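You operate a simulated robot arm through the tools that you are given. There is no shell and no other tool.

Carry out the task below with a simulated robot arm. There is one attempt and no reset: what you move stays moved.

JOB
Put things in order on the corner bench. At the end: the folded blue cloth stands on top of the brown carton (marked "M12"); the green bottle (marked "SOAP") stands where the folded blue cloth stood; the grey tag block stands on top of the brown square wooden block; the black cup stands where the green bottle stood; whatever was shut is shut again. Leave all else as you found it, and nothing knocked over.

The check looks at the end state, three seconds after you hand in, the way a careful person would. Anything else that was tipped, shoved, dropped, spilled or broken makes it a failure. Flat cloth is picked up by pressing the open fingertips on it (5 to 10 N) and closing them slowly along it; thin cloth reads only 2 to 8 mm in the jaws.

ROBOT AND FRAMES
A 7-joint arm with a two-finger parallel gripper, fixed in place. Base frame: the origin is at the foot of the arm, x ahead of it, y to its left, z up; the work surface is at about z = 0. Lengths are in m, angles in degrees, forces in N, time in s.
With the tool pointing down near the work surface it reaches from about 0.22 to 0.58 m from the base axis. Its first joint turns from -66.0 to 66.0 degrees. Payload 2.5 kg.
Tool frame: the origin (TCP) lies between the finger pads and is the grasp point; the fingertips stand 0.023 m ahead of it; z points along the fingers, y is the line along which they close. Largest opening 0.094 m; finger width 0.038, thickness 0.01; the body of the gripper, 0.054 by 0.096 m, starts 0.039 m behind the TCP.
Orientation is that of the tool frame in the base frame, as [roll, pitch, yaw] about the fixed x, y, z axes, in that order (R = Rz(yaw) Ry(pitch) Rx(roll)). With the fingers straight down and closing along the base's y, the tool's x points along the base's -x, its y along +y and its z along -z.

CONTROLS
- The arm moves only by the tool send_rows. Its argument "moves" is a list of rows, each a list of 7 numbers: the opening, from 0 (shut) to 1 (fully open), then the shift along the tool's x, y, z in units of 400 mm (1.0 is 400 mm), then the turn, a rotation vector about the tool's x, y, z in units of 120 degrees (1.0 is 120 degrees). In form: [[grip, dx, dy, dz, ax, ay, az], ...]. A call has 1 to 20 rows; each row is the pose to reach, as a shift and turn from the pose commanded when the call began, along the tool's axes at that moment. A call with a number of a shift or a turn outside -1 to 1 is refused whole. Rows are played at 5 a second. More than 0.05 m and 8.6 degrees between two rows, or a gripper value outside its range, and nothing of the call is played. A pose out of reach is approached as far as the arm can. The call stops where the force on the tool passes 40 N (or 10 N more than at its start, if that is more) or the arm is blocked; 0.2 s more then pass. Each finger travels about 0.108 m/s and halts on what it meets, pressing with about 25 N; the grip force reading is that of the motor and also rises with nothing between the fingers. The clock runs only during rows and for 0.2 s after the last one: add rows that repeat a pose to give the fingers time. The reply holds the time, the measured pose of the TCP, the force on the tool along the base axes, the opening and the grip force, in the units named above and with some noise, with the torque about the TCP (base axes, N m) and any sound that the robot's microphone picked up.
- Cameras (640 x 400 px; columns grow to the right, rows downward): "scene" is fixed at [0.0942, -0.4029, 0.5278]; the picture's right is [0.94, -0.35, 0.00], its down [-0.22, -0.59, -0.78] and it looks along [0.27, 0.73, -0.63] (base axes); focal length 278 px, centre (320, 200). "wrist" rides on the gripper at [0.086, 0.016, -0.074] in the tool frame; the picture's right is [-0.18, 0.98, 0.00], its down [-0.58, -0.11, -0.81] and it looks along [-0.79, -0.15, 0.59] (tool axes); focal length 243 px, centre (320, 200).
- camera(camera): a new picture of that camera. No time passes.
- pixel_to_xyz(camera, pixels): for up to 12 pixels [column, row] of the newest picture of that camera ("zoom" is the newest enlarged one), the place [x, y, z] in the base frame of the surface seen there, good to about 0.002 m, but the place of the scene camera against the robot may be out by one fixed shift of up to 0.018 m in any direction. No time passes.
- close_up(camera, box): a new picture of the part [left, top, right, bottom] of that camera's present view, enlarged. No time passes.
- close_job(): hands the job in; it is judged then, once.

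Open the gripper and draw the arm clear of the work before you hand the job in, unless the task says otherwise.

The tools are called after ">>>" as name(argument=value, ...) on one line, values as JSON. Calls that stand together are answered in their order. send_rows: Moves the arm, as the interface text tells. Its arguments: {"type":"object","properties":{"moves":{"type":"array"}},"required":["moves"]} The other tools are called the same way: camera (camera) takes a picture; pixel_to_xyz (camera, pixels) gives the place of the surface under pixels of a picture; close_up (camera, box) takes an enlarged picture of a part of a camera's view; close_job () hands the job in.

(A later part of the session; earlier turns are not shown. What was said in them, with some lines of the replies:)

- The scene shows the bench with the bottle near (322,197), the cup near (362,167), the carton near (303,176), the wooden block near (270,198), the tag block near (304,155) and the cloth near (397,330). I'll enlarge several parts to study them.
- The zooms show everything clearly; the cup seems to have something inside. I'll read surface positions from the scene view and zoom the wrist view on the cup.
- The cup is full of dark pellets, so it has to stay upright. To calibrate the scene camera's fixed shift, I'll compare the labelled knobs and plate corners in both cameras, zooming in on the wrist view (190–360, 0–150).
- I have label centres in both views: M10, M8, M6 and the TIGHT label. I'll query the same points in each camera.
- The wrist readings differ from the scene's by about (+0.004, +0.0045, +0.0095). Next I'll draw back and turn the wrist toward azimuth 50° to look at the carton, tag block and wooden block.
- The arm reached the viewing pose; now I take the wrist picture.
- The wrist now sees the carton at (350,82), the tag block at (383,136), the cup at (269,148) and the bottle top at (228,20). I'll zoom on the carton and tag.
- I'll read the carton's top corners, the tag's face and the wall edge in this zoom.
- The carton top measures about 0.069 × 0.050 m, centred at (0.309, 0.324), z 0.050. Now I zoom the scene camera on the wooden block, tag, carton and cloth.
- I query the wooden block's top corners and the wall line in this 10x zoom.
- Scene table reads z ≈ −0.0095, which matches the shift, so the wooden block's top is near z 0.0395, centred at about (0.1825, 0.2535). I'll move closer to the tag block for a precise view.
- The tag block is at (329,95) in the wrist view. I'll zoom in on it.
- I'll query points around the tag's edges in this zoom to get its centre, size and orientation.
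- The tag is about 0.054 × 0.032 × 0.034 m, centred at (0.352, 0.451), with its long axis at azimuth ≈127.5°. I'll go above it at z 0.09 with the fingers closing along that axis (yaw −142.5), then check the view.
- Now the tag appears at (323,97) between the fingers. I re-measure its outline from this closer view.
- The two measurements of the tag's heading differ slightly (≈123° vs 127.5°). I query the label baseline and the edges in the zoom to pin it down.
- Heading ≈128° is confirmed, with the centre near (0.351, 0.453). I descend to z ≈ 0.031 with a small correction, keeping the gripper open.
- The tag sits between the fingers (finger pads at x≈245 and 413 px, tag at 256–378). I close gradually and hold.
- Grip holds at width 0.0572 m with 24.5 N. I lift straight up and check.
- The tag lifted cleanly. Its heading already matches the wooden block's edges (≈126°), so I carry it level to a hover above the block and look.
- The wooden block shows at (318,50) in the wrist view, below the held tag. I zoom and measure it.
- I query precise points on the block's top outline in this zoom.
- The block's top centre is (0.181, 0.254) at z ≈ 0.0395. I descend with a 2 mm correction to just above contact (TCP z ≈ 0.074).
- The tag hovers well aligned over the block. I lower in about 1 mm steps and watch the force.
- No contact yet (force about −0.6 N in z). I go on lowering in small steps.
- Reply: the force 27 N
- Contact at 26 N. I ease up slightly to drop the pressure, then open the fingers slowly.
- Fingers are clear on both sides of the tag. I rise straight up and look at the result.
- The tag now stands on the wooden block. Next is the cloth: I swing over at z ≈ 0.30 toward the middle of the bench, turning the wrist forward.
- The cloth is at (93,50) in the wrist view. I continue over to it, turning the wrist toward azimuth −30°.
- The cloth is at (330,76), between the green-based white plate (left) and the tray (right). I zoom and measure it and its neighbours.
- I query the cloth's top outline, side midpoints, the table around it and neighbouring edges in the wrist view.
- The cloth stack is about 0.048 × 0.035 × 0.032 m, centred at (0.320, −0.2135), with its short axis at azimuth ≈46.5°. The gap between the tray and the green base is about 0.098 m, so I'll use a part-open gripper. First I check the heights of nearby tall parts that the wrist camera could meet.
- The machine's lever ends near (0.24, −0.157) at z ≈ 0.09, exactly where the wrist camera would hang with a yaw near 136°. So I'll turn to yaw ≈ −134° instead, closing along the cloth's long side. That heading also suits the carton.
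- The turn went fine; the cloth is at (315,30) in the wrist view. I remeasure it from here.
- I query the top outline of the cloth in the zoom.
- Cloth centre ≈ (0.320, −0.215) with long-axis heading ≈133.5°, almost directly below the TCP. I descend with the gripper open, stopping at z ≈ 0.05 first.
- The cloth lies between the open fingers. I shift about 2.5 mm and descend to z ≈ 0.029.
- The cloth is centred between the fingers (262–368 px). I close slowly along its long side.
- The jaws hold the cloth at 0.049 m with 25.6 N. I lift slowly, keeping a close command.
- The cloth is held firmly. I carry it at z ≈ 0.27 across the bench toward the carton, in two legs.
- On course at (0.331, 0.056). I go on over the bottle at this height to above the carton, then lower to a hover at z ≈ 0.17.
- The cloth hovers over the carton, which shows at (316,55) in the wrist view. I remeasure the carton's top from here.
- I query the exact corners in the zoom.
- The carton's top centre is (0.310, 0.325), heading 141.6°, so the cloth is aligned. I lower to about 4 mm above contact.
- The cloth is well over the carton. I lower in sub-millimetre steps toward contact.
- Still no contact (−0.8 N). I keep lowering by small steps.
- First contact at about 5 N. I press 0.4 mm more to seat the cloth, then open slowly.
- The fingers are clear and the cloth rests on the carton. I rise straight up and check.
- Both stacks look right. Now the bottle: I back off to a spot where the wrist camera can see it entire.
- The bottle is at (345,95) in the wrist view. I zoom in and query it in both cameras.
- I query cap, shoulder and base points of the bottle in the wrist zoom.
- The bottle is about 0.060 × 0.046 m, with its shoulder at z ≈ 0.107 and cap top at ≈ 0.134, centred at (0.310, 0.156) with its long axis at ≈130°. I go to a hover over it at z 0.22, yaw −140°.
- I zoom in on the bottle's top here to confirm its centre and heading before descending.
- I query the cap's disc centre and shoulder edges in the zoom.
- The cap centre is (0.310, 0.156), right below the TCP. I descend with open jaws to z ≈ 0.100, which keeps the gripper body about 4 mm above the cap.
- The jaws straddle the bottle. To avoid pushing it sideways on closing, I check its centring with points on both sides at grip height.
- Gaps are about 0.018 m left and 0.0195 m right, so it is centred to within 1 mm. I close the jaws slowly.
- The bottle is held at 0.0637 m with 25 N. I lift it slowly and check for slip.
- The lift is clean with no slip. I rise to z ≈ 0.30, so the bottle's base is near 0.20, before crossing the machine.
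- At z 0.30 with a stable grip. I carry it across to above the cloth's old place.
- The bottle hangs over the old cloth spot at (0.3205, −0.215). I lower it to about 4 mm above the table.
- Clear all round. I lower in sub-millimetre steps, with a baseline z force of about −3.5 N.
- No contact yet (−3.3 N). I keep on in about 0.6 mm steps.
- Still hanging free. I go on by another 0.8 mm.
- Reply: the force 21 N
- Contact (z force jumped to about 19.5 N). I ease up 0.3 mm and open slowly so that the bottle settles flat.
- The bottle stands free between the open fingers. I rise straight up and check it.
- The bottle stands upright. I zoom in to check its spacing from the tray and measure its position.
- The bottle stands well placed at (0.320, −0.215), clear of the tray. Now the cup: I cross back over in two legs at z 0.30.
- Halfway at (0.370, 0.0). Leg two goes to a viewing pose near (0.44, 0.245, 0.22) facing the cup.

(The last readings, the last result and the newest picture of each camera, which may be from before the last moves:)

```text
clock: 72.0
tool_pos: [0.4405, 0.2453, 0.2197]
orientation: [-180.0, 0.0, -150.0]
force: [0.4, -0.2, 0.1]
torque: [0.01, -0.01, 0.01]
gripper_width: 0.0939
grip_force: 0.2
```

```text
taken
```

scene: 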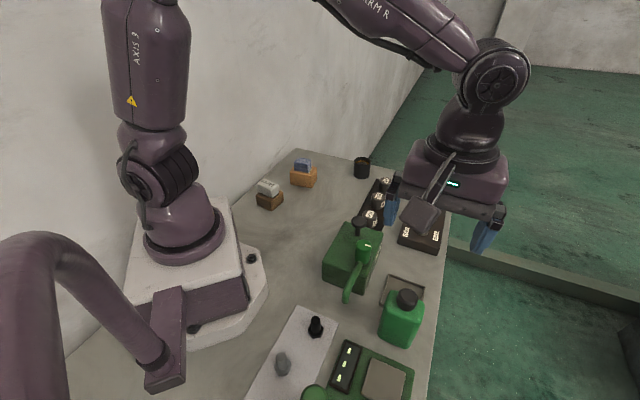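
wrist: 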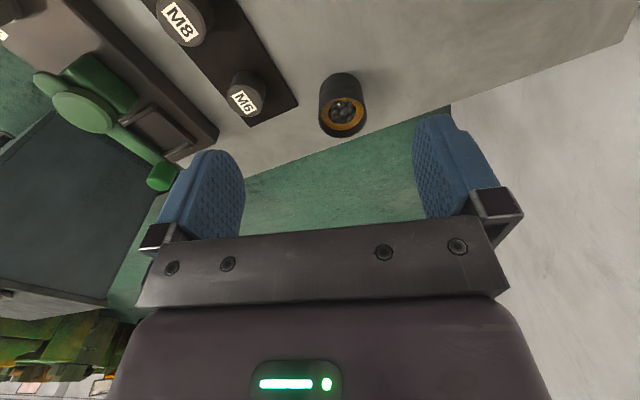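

The cup is at (342,105). I zoom in to measure it.

>>> close_up(camera="wrist", box=[294, 65, 390, 145])

```text
5.00 times, centred on (342, 105) of wrist
```

zoom: 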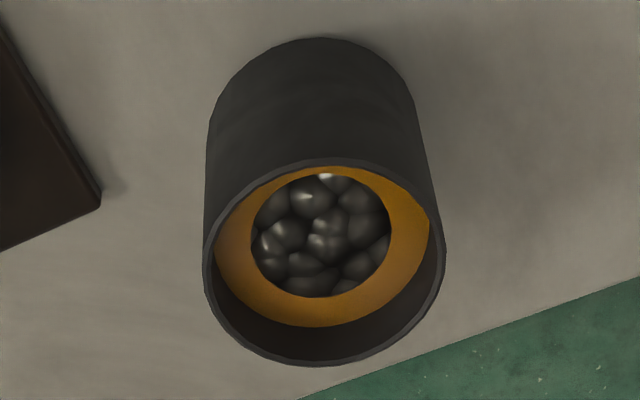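

I query rim points around the cup and its base edge in the zoom.

>>> pixel_to_xyz(camera="zoom", pixels=[[208, 270], [441, 250], [325, 164], [322, 361], [240, 195], [405, 185], [245, 335], [410, 325], [325, 240], [320, 45], [210, 150], [415, 130]])

>>> pixel_to_xyz(camera="zoom", pixels=[[325, 100], [215, 180], [420, 150], [270, 60], [380, 65], [100, 200], [95, 150], [40, 90], [60, 320], [500, 200], [250, 300], [390, 240]])

```text
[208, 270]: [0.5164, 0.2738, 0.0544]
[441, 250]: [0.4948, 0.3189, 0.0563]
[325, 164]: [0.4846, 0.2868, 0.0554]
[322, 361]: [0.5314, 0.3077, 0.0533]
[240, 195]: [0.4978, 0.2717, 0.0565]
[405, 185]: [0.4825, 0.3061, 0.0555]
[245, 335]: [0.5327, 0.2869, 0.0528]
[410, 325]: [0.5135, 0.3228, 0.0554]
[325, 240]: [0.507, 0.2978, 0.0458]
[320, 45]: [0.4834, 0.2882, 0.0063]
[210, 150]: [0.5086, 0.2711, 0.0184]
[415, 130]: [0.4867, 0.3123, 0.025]
```

```text
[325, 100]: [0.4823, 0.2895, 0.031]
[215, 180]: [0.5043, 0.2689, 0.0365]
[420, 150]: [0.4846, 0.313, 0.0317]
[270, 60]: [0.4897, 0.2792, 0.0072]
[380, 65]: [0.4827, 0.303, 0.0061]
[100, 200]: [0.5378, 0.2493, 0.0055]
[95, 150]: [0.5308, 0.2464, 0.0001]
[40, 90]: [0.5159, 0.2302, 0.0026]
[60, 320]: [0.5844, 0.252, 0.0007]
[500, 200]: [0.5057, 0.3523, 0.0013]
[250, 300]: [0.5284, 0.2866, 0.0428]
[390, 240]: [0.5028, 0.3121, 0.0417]
```

The cup's axis is at (0.507, 0.297), diameter ≈ 0.054, height ≈ 0.0555, and its pellets reach z ≈ 0.046. Its radius from the base is 0.588, so I test a vertical hover at r ≈ 0.582 first; the pads are wide enough for a few millimetres of offset.

>>> send_rows(moves=[[1, -0.04, 0.006, 0.04, 0, 0, 0], [1, -0.09, 0.013, 0.09, 0, 0, 0], [1, -0.13, 0.019, 0.14, 0, 0, 0], [1, -0.165, 0.024, 0.19, 0, 0, 0], [1, -0.185, 0.027, 0.23, 0, 0, 0], [1, -0.1946, 0.0285, 0.25, 0, 0, 0], [1, -0.1946, 0.0285, 0.25, 0, 0, 0]])

>>> camera(camera="wrist")

```text
clock: 73.6
tool_pos: [0.5023, 0.2927, 0.1203]
orientation: [180.0, 0.0, -149.9]
force: [0.3, 0.1, -0.2]
torque: [-0.01, 0.03, 0.01]
gripper_width: 0.0943
grip_force: 0.0
```

```text
taken
```

wrist: 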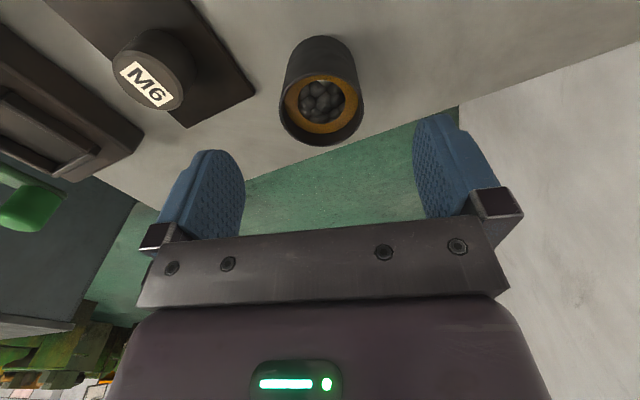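

Pose reached with the tool vertical, and the cup is centred sideways (rim 281–364 px, centre 322 as computed). I descend slowly to z ≈ 0.038.

>>> send_rows(moves=[[1, 0, 0, 0.03, 0, 0, 0], [1, 0, 0, 0.07, 0, 0, 0], [1, 0, 0, 0.11, 0, 0, 0], [1, 0, 0, 0.15, 0, 0, 0], [1, 0, 0, 0.18, 0, 0, 0], [1, 0, 0, 0.204, 0, 0, 0], [1, 0, 0, 0.204, 0, 0, 0]])

>>> camera(camera="wrist")

>>> close_up(camera="scene", box=[310, 110, 422, 200])

```text
clock: 75.2
tool_pos: [0.5016, 0.2928, 0.0398]
orientation: [180.0, 0.0, -149.9]
force: [0.4, -0.8, -0.1]
torque: [0.0, 0.0, -0.01]
gripper_width: 0.0937
grip_force: 0.1
```

```text
taken
```

wrist: 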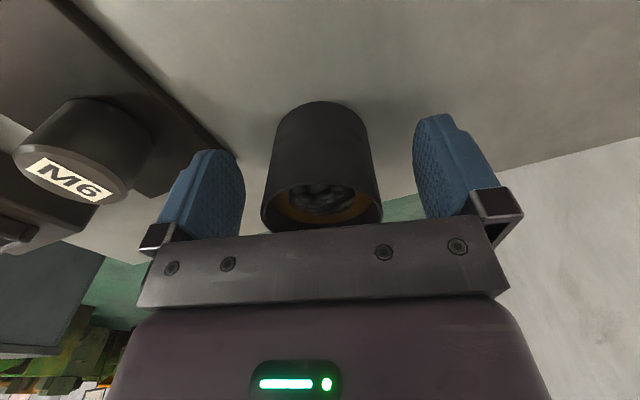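

```text
4.44 times, centred on (366, 155) of scene
```

zoom: 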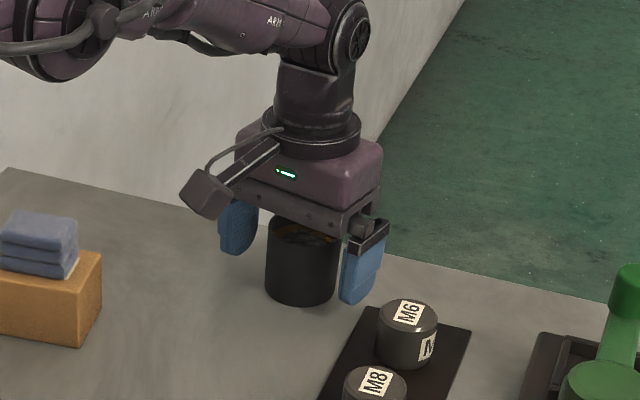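

The fingers stand either side of the cup, clear of the M6 knob plate. I close slowly.

>>> send_rows(moves=[[0.9, 0, 0, 0, 0, 0, 0], [0.8, 0, 0, 0, 0, 0, 0], [0.72, 0, 0, 0, 0, 0, 0], [0.66, 0, 0, 0, 0, 0, 0], [0.62, 0, 0, 0, 0, 0, 0], [0.59, 0, 0, 0, 0, 0, 0], [0.57, 0, 0, 0, 0, 0, 0], [0.55, 0, 0, 0, 0, 0, 0], [0.52, 0, 0, 0, 0, 0, 0], [0.49, 0, 0, 0, 0, 0, 0]])

>>> camera(camera="wrist")

```text
clock: 77.4
tool_pos: [0.5023, 0.2934, 0.04]
orientation: [-180.0, -0.1, -149.9]
force: [0.8, -2.1, 0.3]
torque: [0.01, -0.05, -0.01]
gripper_width: 0.0546
grip_force: 25.3
```

```text
taken
```

wrist: 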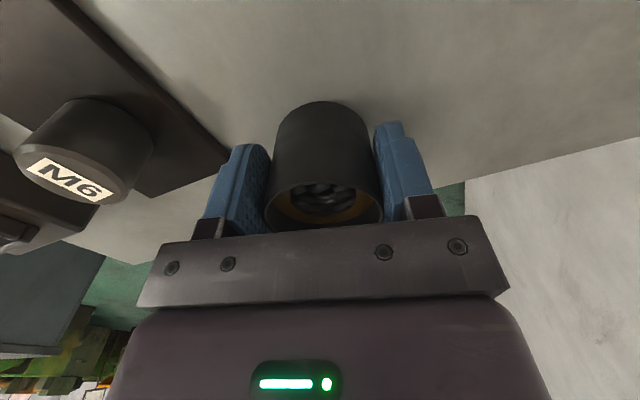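

The cup is held at 0.0546 m with 25 N. I lift slowly, a few centimetres, and check for tilt.

>>> send_rows(moves=[[0.3, 0, 0, 0, 0, 0, 0], [0, 0, 0, -0.006, 0, 0, 0], [0, 0, 0, -0.02, 0, 0, 0], [0, 0, 0, -0.04, 0, 0, 0], [0, 0, 0, -0.065, 0, 0, 0], [0, 0, 0, -0.09, 0, 0, 0], [0, 0, 0, -0.11, 0, 0, 0], [0, 0, 0, -0.12, 0, 0, 0], [0, 0, 0, -0.12, 0, 0, 0]])

>>> camera(camera="wrist")

>>> close_up(camera="scene", box=[310, 90, 422, 190])

```text
clock: 79.4
tool_pos: [0.5023, 0.2931, 0.0859]
orientation: [-180.0, 0.0, -149.9]
force: [0.2, -0.4, -3.0]
torque: [0.01, 0.03, -0.02]
gripper_width: 0.0549
grip_force: 24.9
```

```text
taken
```

wrist: 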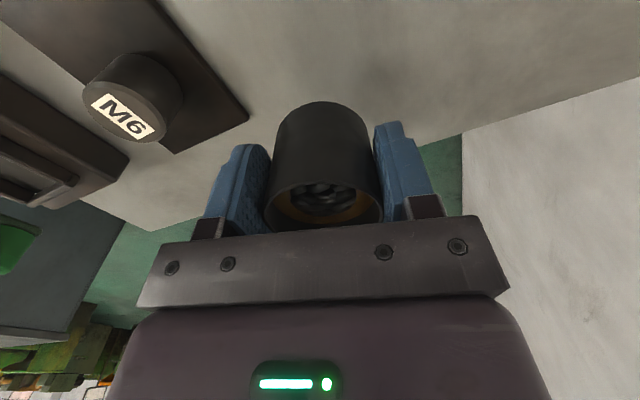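

```text
4.00 times, centred on (366, 140) of scene
```

zoom: 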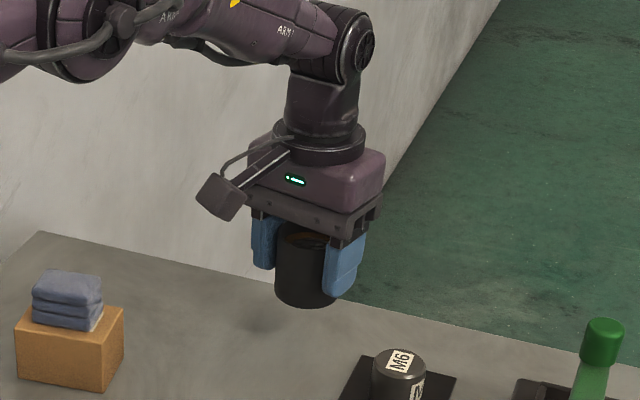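

The cup is upright and steady. I raise it gently to z ≈ 0.14, then carry it smoothly toward the bottle's old spot.

>>> send_rows(moves=[[0, 0, 0, -0.02, 0, 0, 0], [0, 0, 0, -0.05, 0, 0, 0], [0, 0, 0, -0.085, 0, 0, 0], [0, 0, 0, -0.115, 0, 0, 0], [0, 0.015, -0.0014, -0.13, 0, 0, 0], [0, 0.04, -0.0038, -0.135, 0, 0, 0], [0, 0.075, -0.007, -0.135, 0, 0, 0], [0, 0.12, -0.0113, -0.135, 0, 0, 0], [0, 0.17, -0.016, -0.135, 0, 0, 0], [0, 0.22, -0.0207, -0.135, 0, 0, 0], [0, 0.27, -0.0254, -0.135, 0, 0, 0], [0, 0.32, -0.03, -0.135, 0, 0, 0], [0, 0.37, -0.0348, -0.135, 0, 0, 0], [0, 0.42, -0.0394, -0.135, 0, 0, 0], [0, 0.47, -0.0441, -0.135, 0, 0, 0], [0, 0.515, -0.0484, -0.135, 0, 0, 0], [0, 0.55, -0.0517, -0.135, 0, 0, 0], [0, 0.578, -0.0543, -0.135, 0, 0, 0], [0, 0.595, -0.0559, -0.135, 0, 0, 0], [0, 0.6026, -0.0566, -0.135, 0, 0, 0]])

>>> camera(camera="wrist")

>>> close_up(camera="scene", box=[250, 100, 410, 230])

```text
clock: 83.6
tool_pos: [0.3049, 0.1537, 0.1402]
orientation: [-179.9, 0.0, -149.9]
force: [0.3, 0.1, -2.1]
torque: [-0.01, 0.02, -0.03]
gripper_width: 0.0545
grip_force: 24.5
```

```text
taken
```

wrist: 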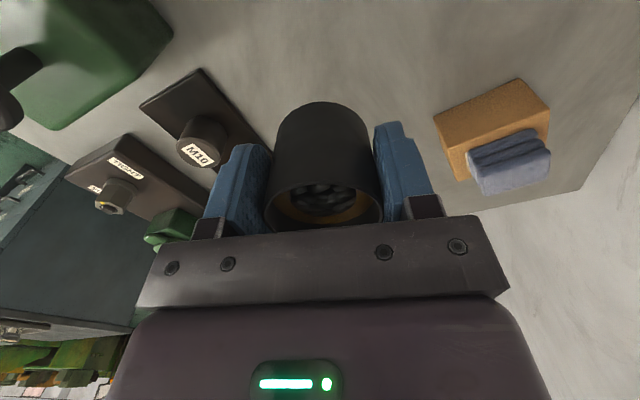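

```text
3.08 times, centred on (330, 165) of scene
```

zoom: 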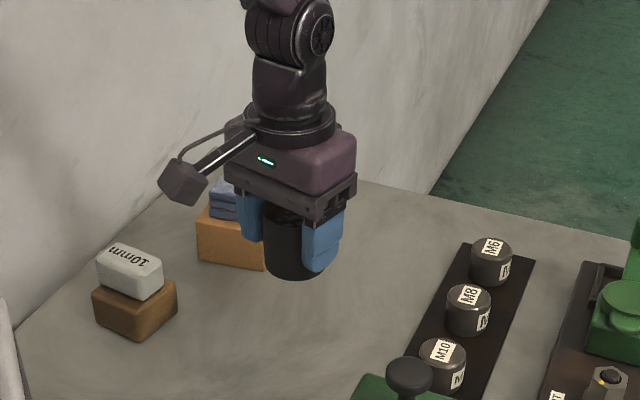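

Over the target at (0.305, 0.1537) with the cup upright. I lower to about 5 mm above the table.

>>> send_rows(moves=[[0, 0, 0, 0.02, 0, 0, 0], [0, 0, 0, 0.05, 0, 0, 0], [0, 0, 0, 0.09, 0, 0, 0], [0, 0, 0, 0.13, 0, 0, 0], [0, 0, 0, 0.17, 0, 0, 0], [0, 0, 0, 0.2, 0, 0, 0], [0, 0, 0, 0.225, 0, 0, 0], [0, 0, 0, 0.237, 0, 0, 0], [0, 0, 0, 0.243, 0, 0, 0], [0, 0, 0, 0.243, 0, 0, 0]])

```text
clock: 85.8
tool_pos: [0.3044, 0.1528, 0.043]
orientation: [-180.0, 0.0, -149.9]
force: [1.0, -0.2, -2.8]
torque: [0.01, 0.02, -0.02]
gripper_width: 0.0546
grip_force: 24.5
```

No contact yet (−2.8 N). I lower in about 0.8 mm steps.

>>> send_rows(moves=[[0, 0, 0, 0.002, 0, 0, 0], [0, 0, 0, 0.004, 0, 0, 0], [0, 0, 0, 0.006, 0, 0, 0], [0, 0, 0, 0.008, 0, 0, 0], [0, 0, 0, 0.008, 0, 0, 0]])

```text
clock: 87.0
tool_pos: [0.3037, 0.1531, 0.0407]
orientation: [-180.0, 0.0, -149.9]
force: [0.3, -0.7, -3.3]
torque: [-0.03, 0.04, 0.03]
gripper_width: 0.0545
grip_force: 25.9
```

Still hanging free. I go on by small steps.

>>> send_rows(moves=[[0, 0, 0, 0.0015, 0, 0, 0], [0, 0, 0, 0.003, 0, 0, 0], [0, 0, 0, 0.003, 0, 0, 0]])

```text
clock: 87.8
tool_pos: [0.3048, 0.153, 0.0397]
orientation: [179.9, 0.1, -149.9]
force: [-4.5, -1.8, 11.1]
torque: [0.17, -0.1, 0.04]
gripper_width: 0.0545
grip_force: 24.8
```

The cup touches the table (z force up to 11 N). I ease up slightly and open slowly.

>>> send_rows(moves=[[0, 0, 0, -0.0004, 0, 0, 0], [0.59, 0, 0, -0.0004, 0, 0, 0], [0.61, 0, 0, -0.0004, 0, 0, 0], [0.64, 0, 0, -0.0004, 0, 0, 0], [0.69, 0, 0, -0.0004, 0, 0, 0], [0.76, 0, 0, -0.0004, 0, 0, 0], [0.84, 0, 0, -0.0004, 0, 0, 0], [0.92, 0, 0, -0.0004, 0, 0, 0], [1, 0, 0, -0.0004, 0, 0, 0], [1, 0, 0, -0.0004, 0, 0, 0]])

>>> camera(camera="wrist")

```text
clock: 90.0
tool_pos: [0.304, 0.1536, 0.0392]
orientation: [-180.0, 0.0, -150.0]
force: [0.6, -1.1, -0.9]
torque: [-0.04, 0.01, 0.03]
gripper_width: 0.0943
grip_force: 0.0
```

```text
taken
```

wrist: 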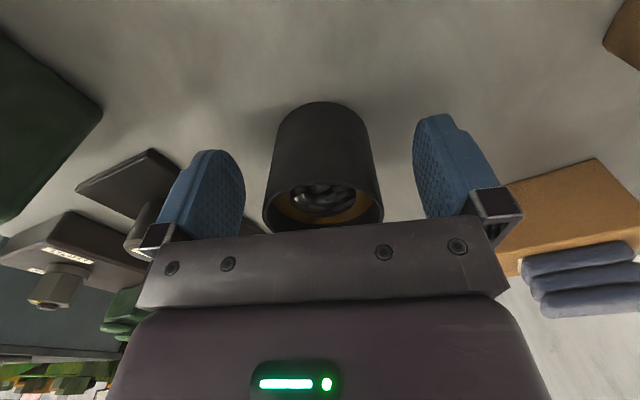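

The cup stands free between the open fingers. I rise straight up to z ≈ 0.30 and inspect everything.

>>> send_rows(moves=[[1, 0, 0, -0.03, 0, 0, 0], [1, 0, 0, -0.08, 0, 0, 0], [1, 0, 0, -0.15, 0, 0, 0], [1, 0, 0, -0.24, 0, 0, 0], [1, 0, 0, -0.33, 0, 0, 0], [1, 0, 0, -0.42, 0, 0, 0], [1, 0, 0, -0.51, 0, 0, 0], [1, 0, 0, -0.6, 0, 0, 0], [1, 0, 0, -0.65, 0, 0, 0], [1, 0, 0, -0.65, 0, 0, 0]])

>>> camera(camera="scene")

>>> close_up(camera="scene", box=[240, 130, 400, 230])

>>> camera(camera="wrist")

```text
clock: 92.2
tool_pos: [0.3052, 0.1525, 0.3002]
orientation: [180.0, -0.1, -149.9]
force: [-0.2, 0.6, -0.3]
torque: [-0.02, -0.01, -0.04]
gripper_width: 0.0939
grip_force: 0.1
```

```text
taken
```

scene: 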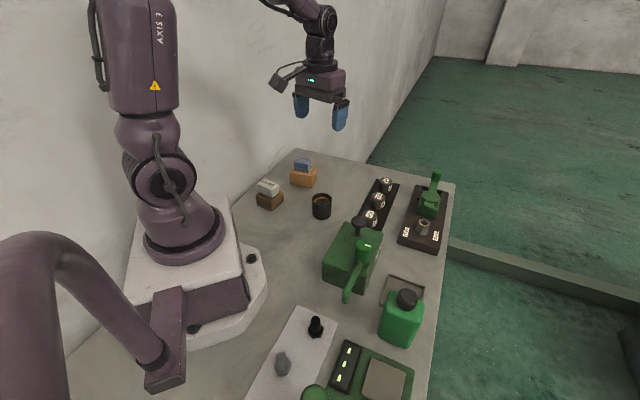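

```text
4.00 times, centred on (320, 180) of scene
```

zoom: 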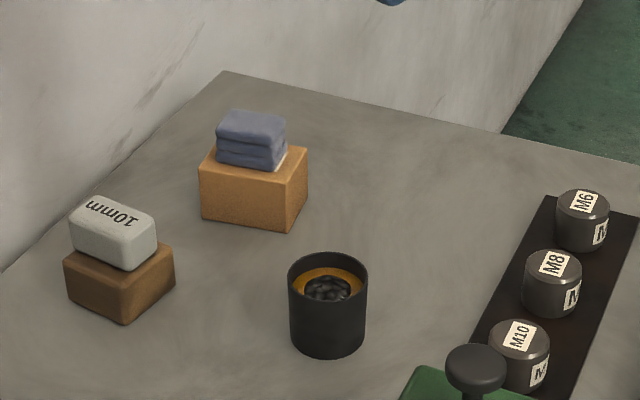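

```text
taken
```

wrist: 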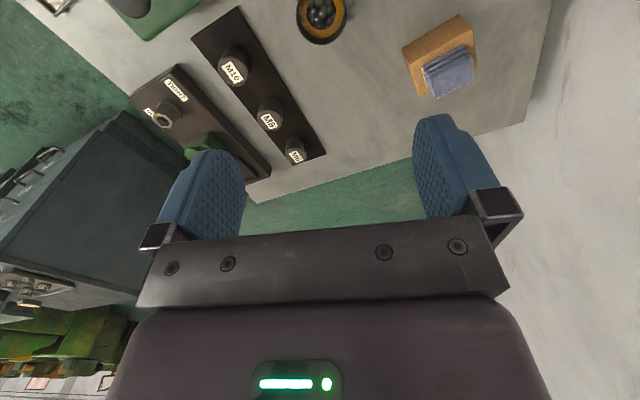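

All four items look placed. I compare the rest with the starting pictures, and check the cup's final position.

>>> close_up(camera="scene", box=[300, 200, 460, 300])

>>> close_up(camera="scene", box=[240, 280, 432, 400])

>>> pixel_to_xyz(camera="wrist", pixels=[[297, 18], [347, 15], [322, 43], [320, 12]])

>>> pixel_to_xyz(camera="scene", pixels=[[312.5, 198], [331, 198], [322, 194], [322, 203], [321, 218], [268, 185], [303, 162]])

```text
4.00 times, centred on (380, 250) of scene
```

zoom: 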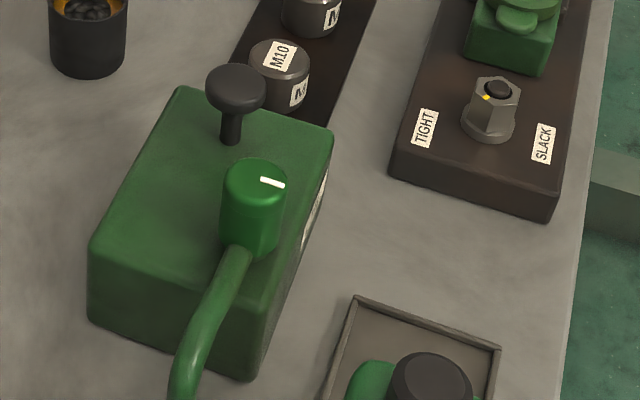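

```text
3.33 times, centred on (336, 340) of scene
```

zoom: 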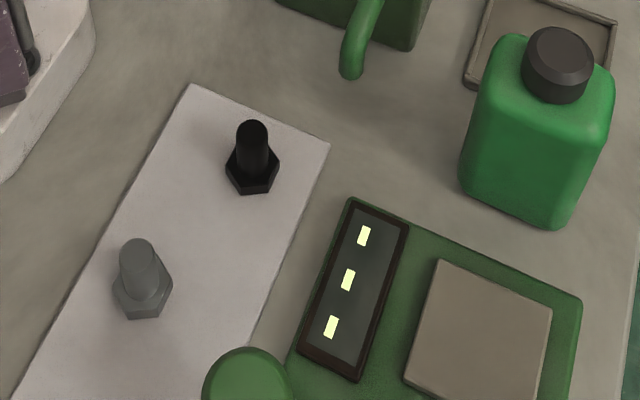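

```text
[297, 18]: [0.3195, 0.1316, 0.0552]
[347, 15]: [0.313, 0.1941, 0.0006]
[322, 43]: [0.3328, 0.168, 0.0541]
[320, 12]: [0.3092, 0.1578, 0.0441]
```

```text
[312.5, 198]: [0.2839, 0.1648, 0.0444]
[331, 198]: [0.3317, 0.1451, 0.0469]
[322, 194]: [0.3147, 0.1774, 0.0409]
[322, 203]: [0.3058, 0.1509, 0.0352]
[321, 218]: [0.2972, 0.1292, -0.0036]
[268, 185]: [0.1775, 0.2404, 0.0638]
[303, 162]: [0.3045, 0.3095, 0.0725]
```

The machine, dial, vise, tray, bolts and scale all match the start pictures. The cup stands at about (0.310, 0.157), and the jaws are open. I draw the arm a little higher and clear before handing in.

>>> send_rows(moves=[[1, -0.04, 0.01, -0.04, 0, 0, 0], [1, -0.09, 0.02, -0.08, 0, 0, 0], [1, -0.14, 0.03, -0.12, 0, 0, 0], [1, -0.14, 0.03, -0.12, 0, 0, 0]])

>>> camera(camera="scene")

```text
clock: 93.2
tool_pos: [0.3465, 0.1933, 0.3464]
orientation: [-180.0, 0.0, -149.8]
force: [-0.1, 0.3, 0.4]
torque: [0.04, -0.01, 0.01]
gripper_width: 0.0941
grip_force: 0.0
```

```text
taken
```

scene: 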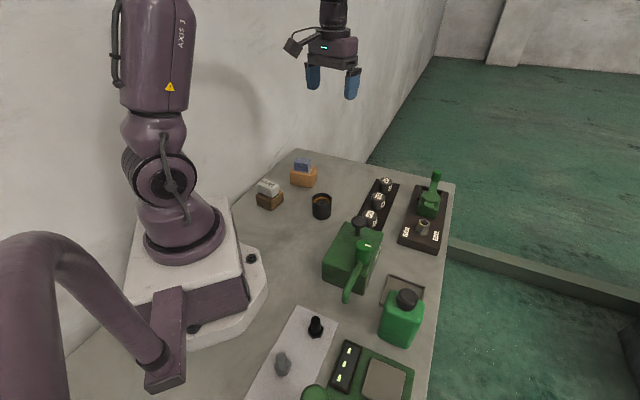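

The final picture shows the tag on the wooden block (269,195), the cloth on the carton (303,172), the cup at the bottle's old place (322,206), and the bottle at the cloth's old place (402,318). The arm is clear with the gripper open, so I hand the job in.

>>> close_job()

```text
The job is handed in.
```

The job is done and handed in. All four moves are finished, and the last pictures show nothing knocked over or spilled.

| Item | Where it is now | How it sits |
|---|---|---|
| Grey tag block | On top of the brown wooden block | Lined up with the block's edges |
| Folded blue cloth | On top of the M12 carton | Centred, long side along the carton's long side |
| Green bottle | Where the cloth stood, about (0.320, −0.215) | Upright and clear of the tray |
| Black cup | Where the bottle stood, about (0.310, 0.157) | Upright, pellets still inside |

I opened nothing, so there was nothing to shut again. The machine, dial, vise, bolts and scale looked the same as in the starting pictures. The tray is partly hidden behind the bottle, but what shows is unchanged. The arm finished above the bench with the gripper open.
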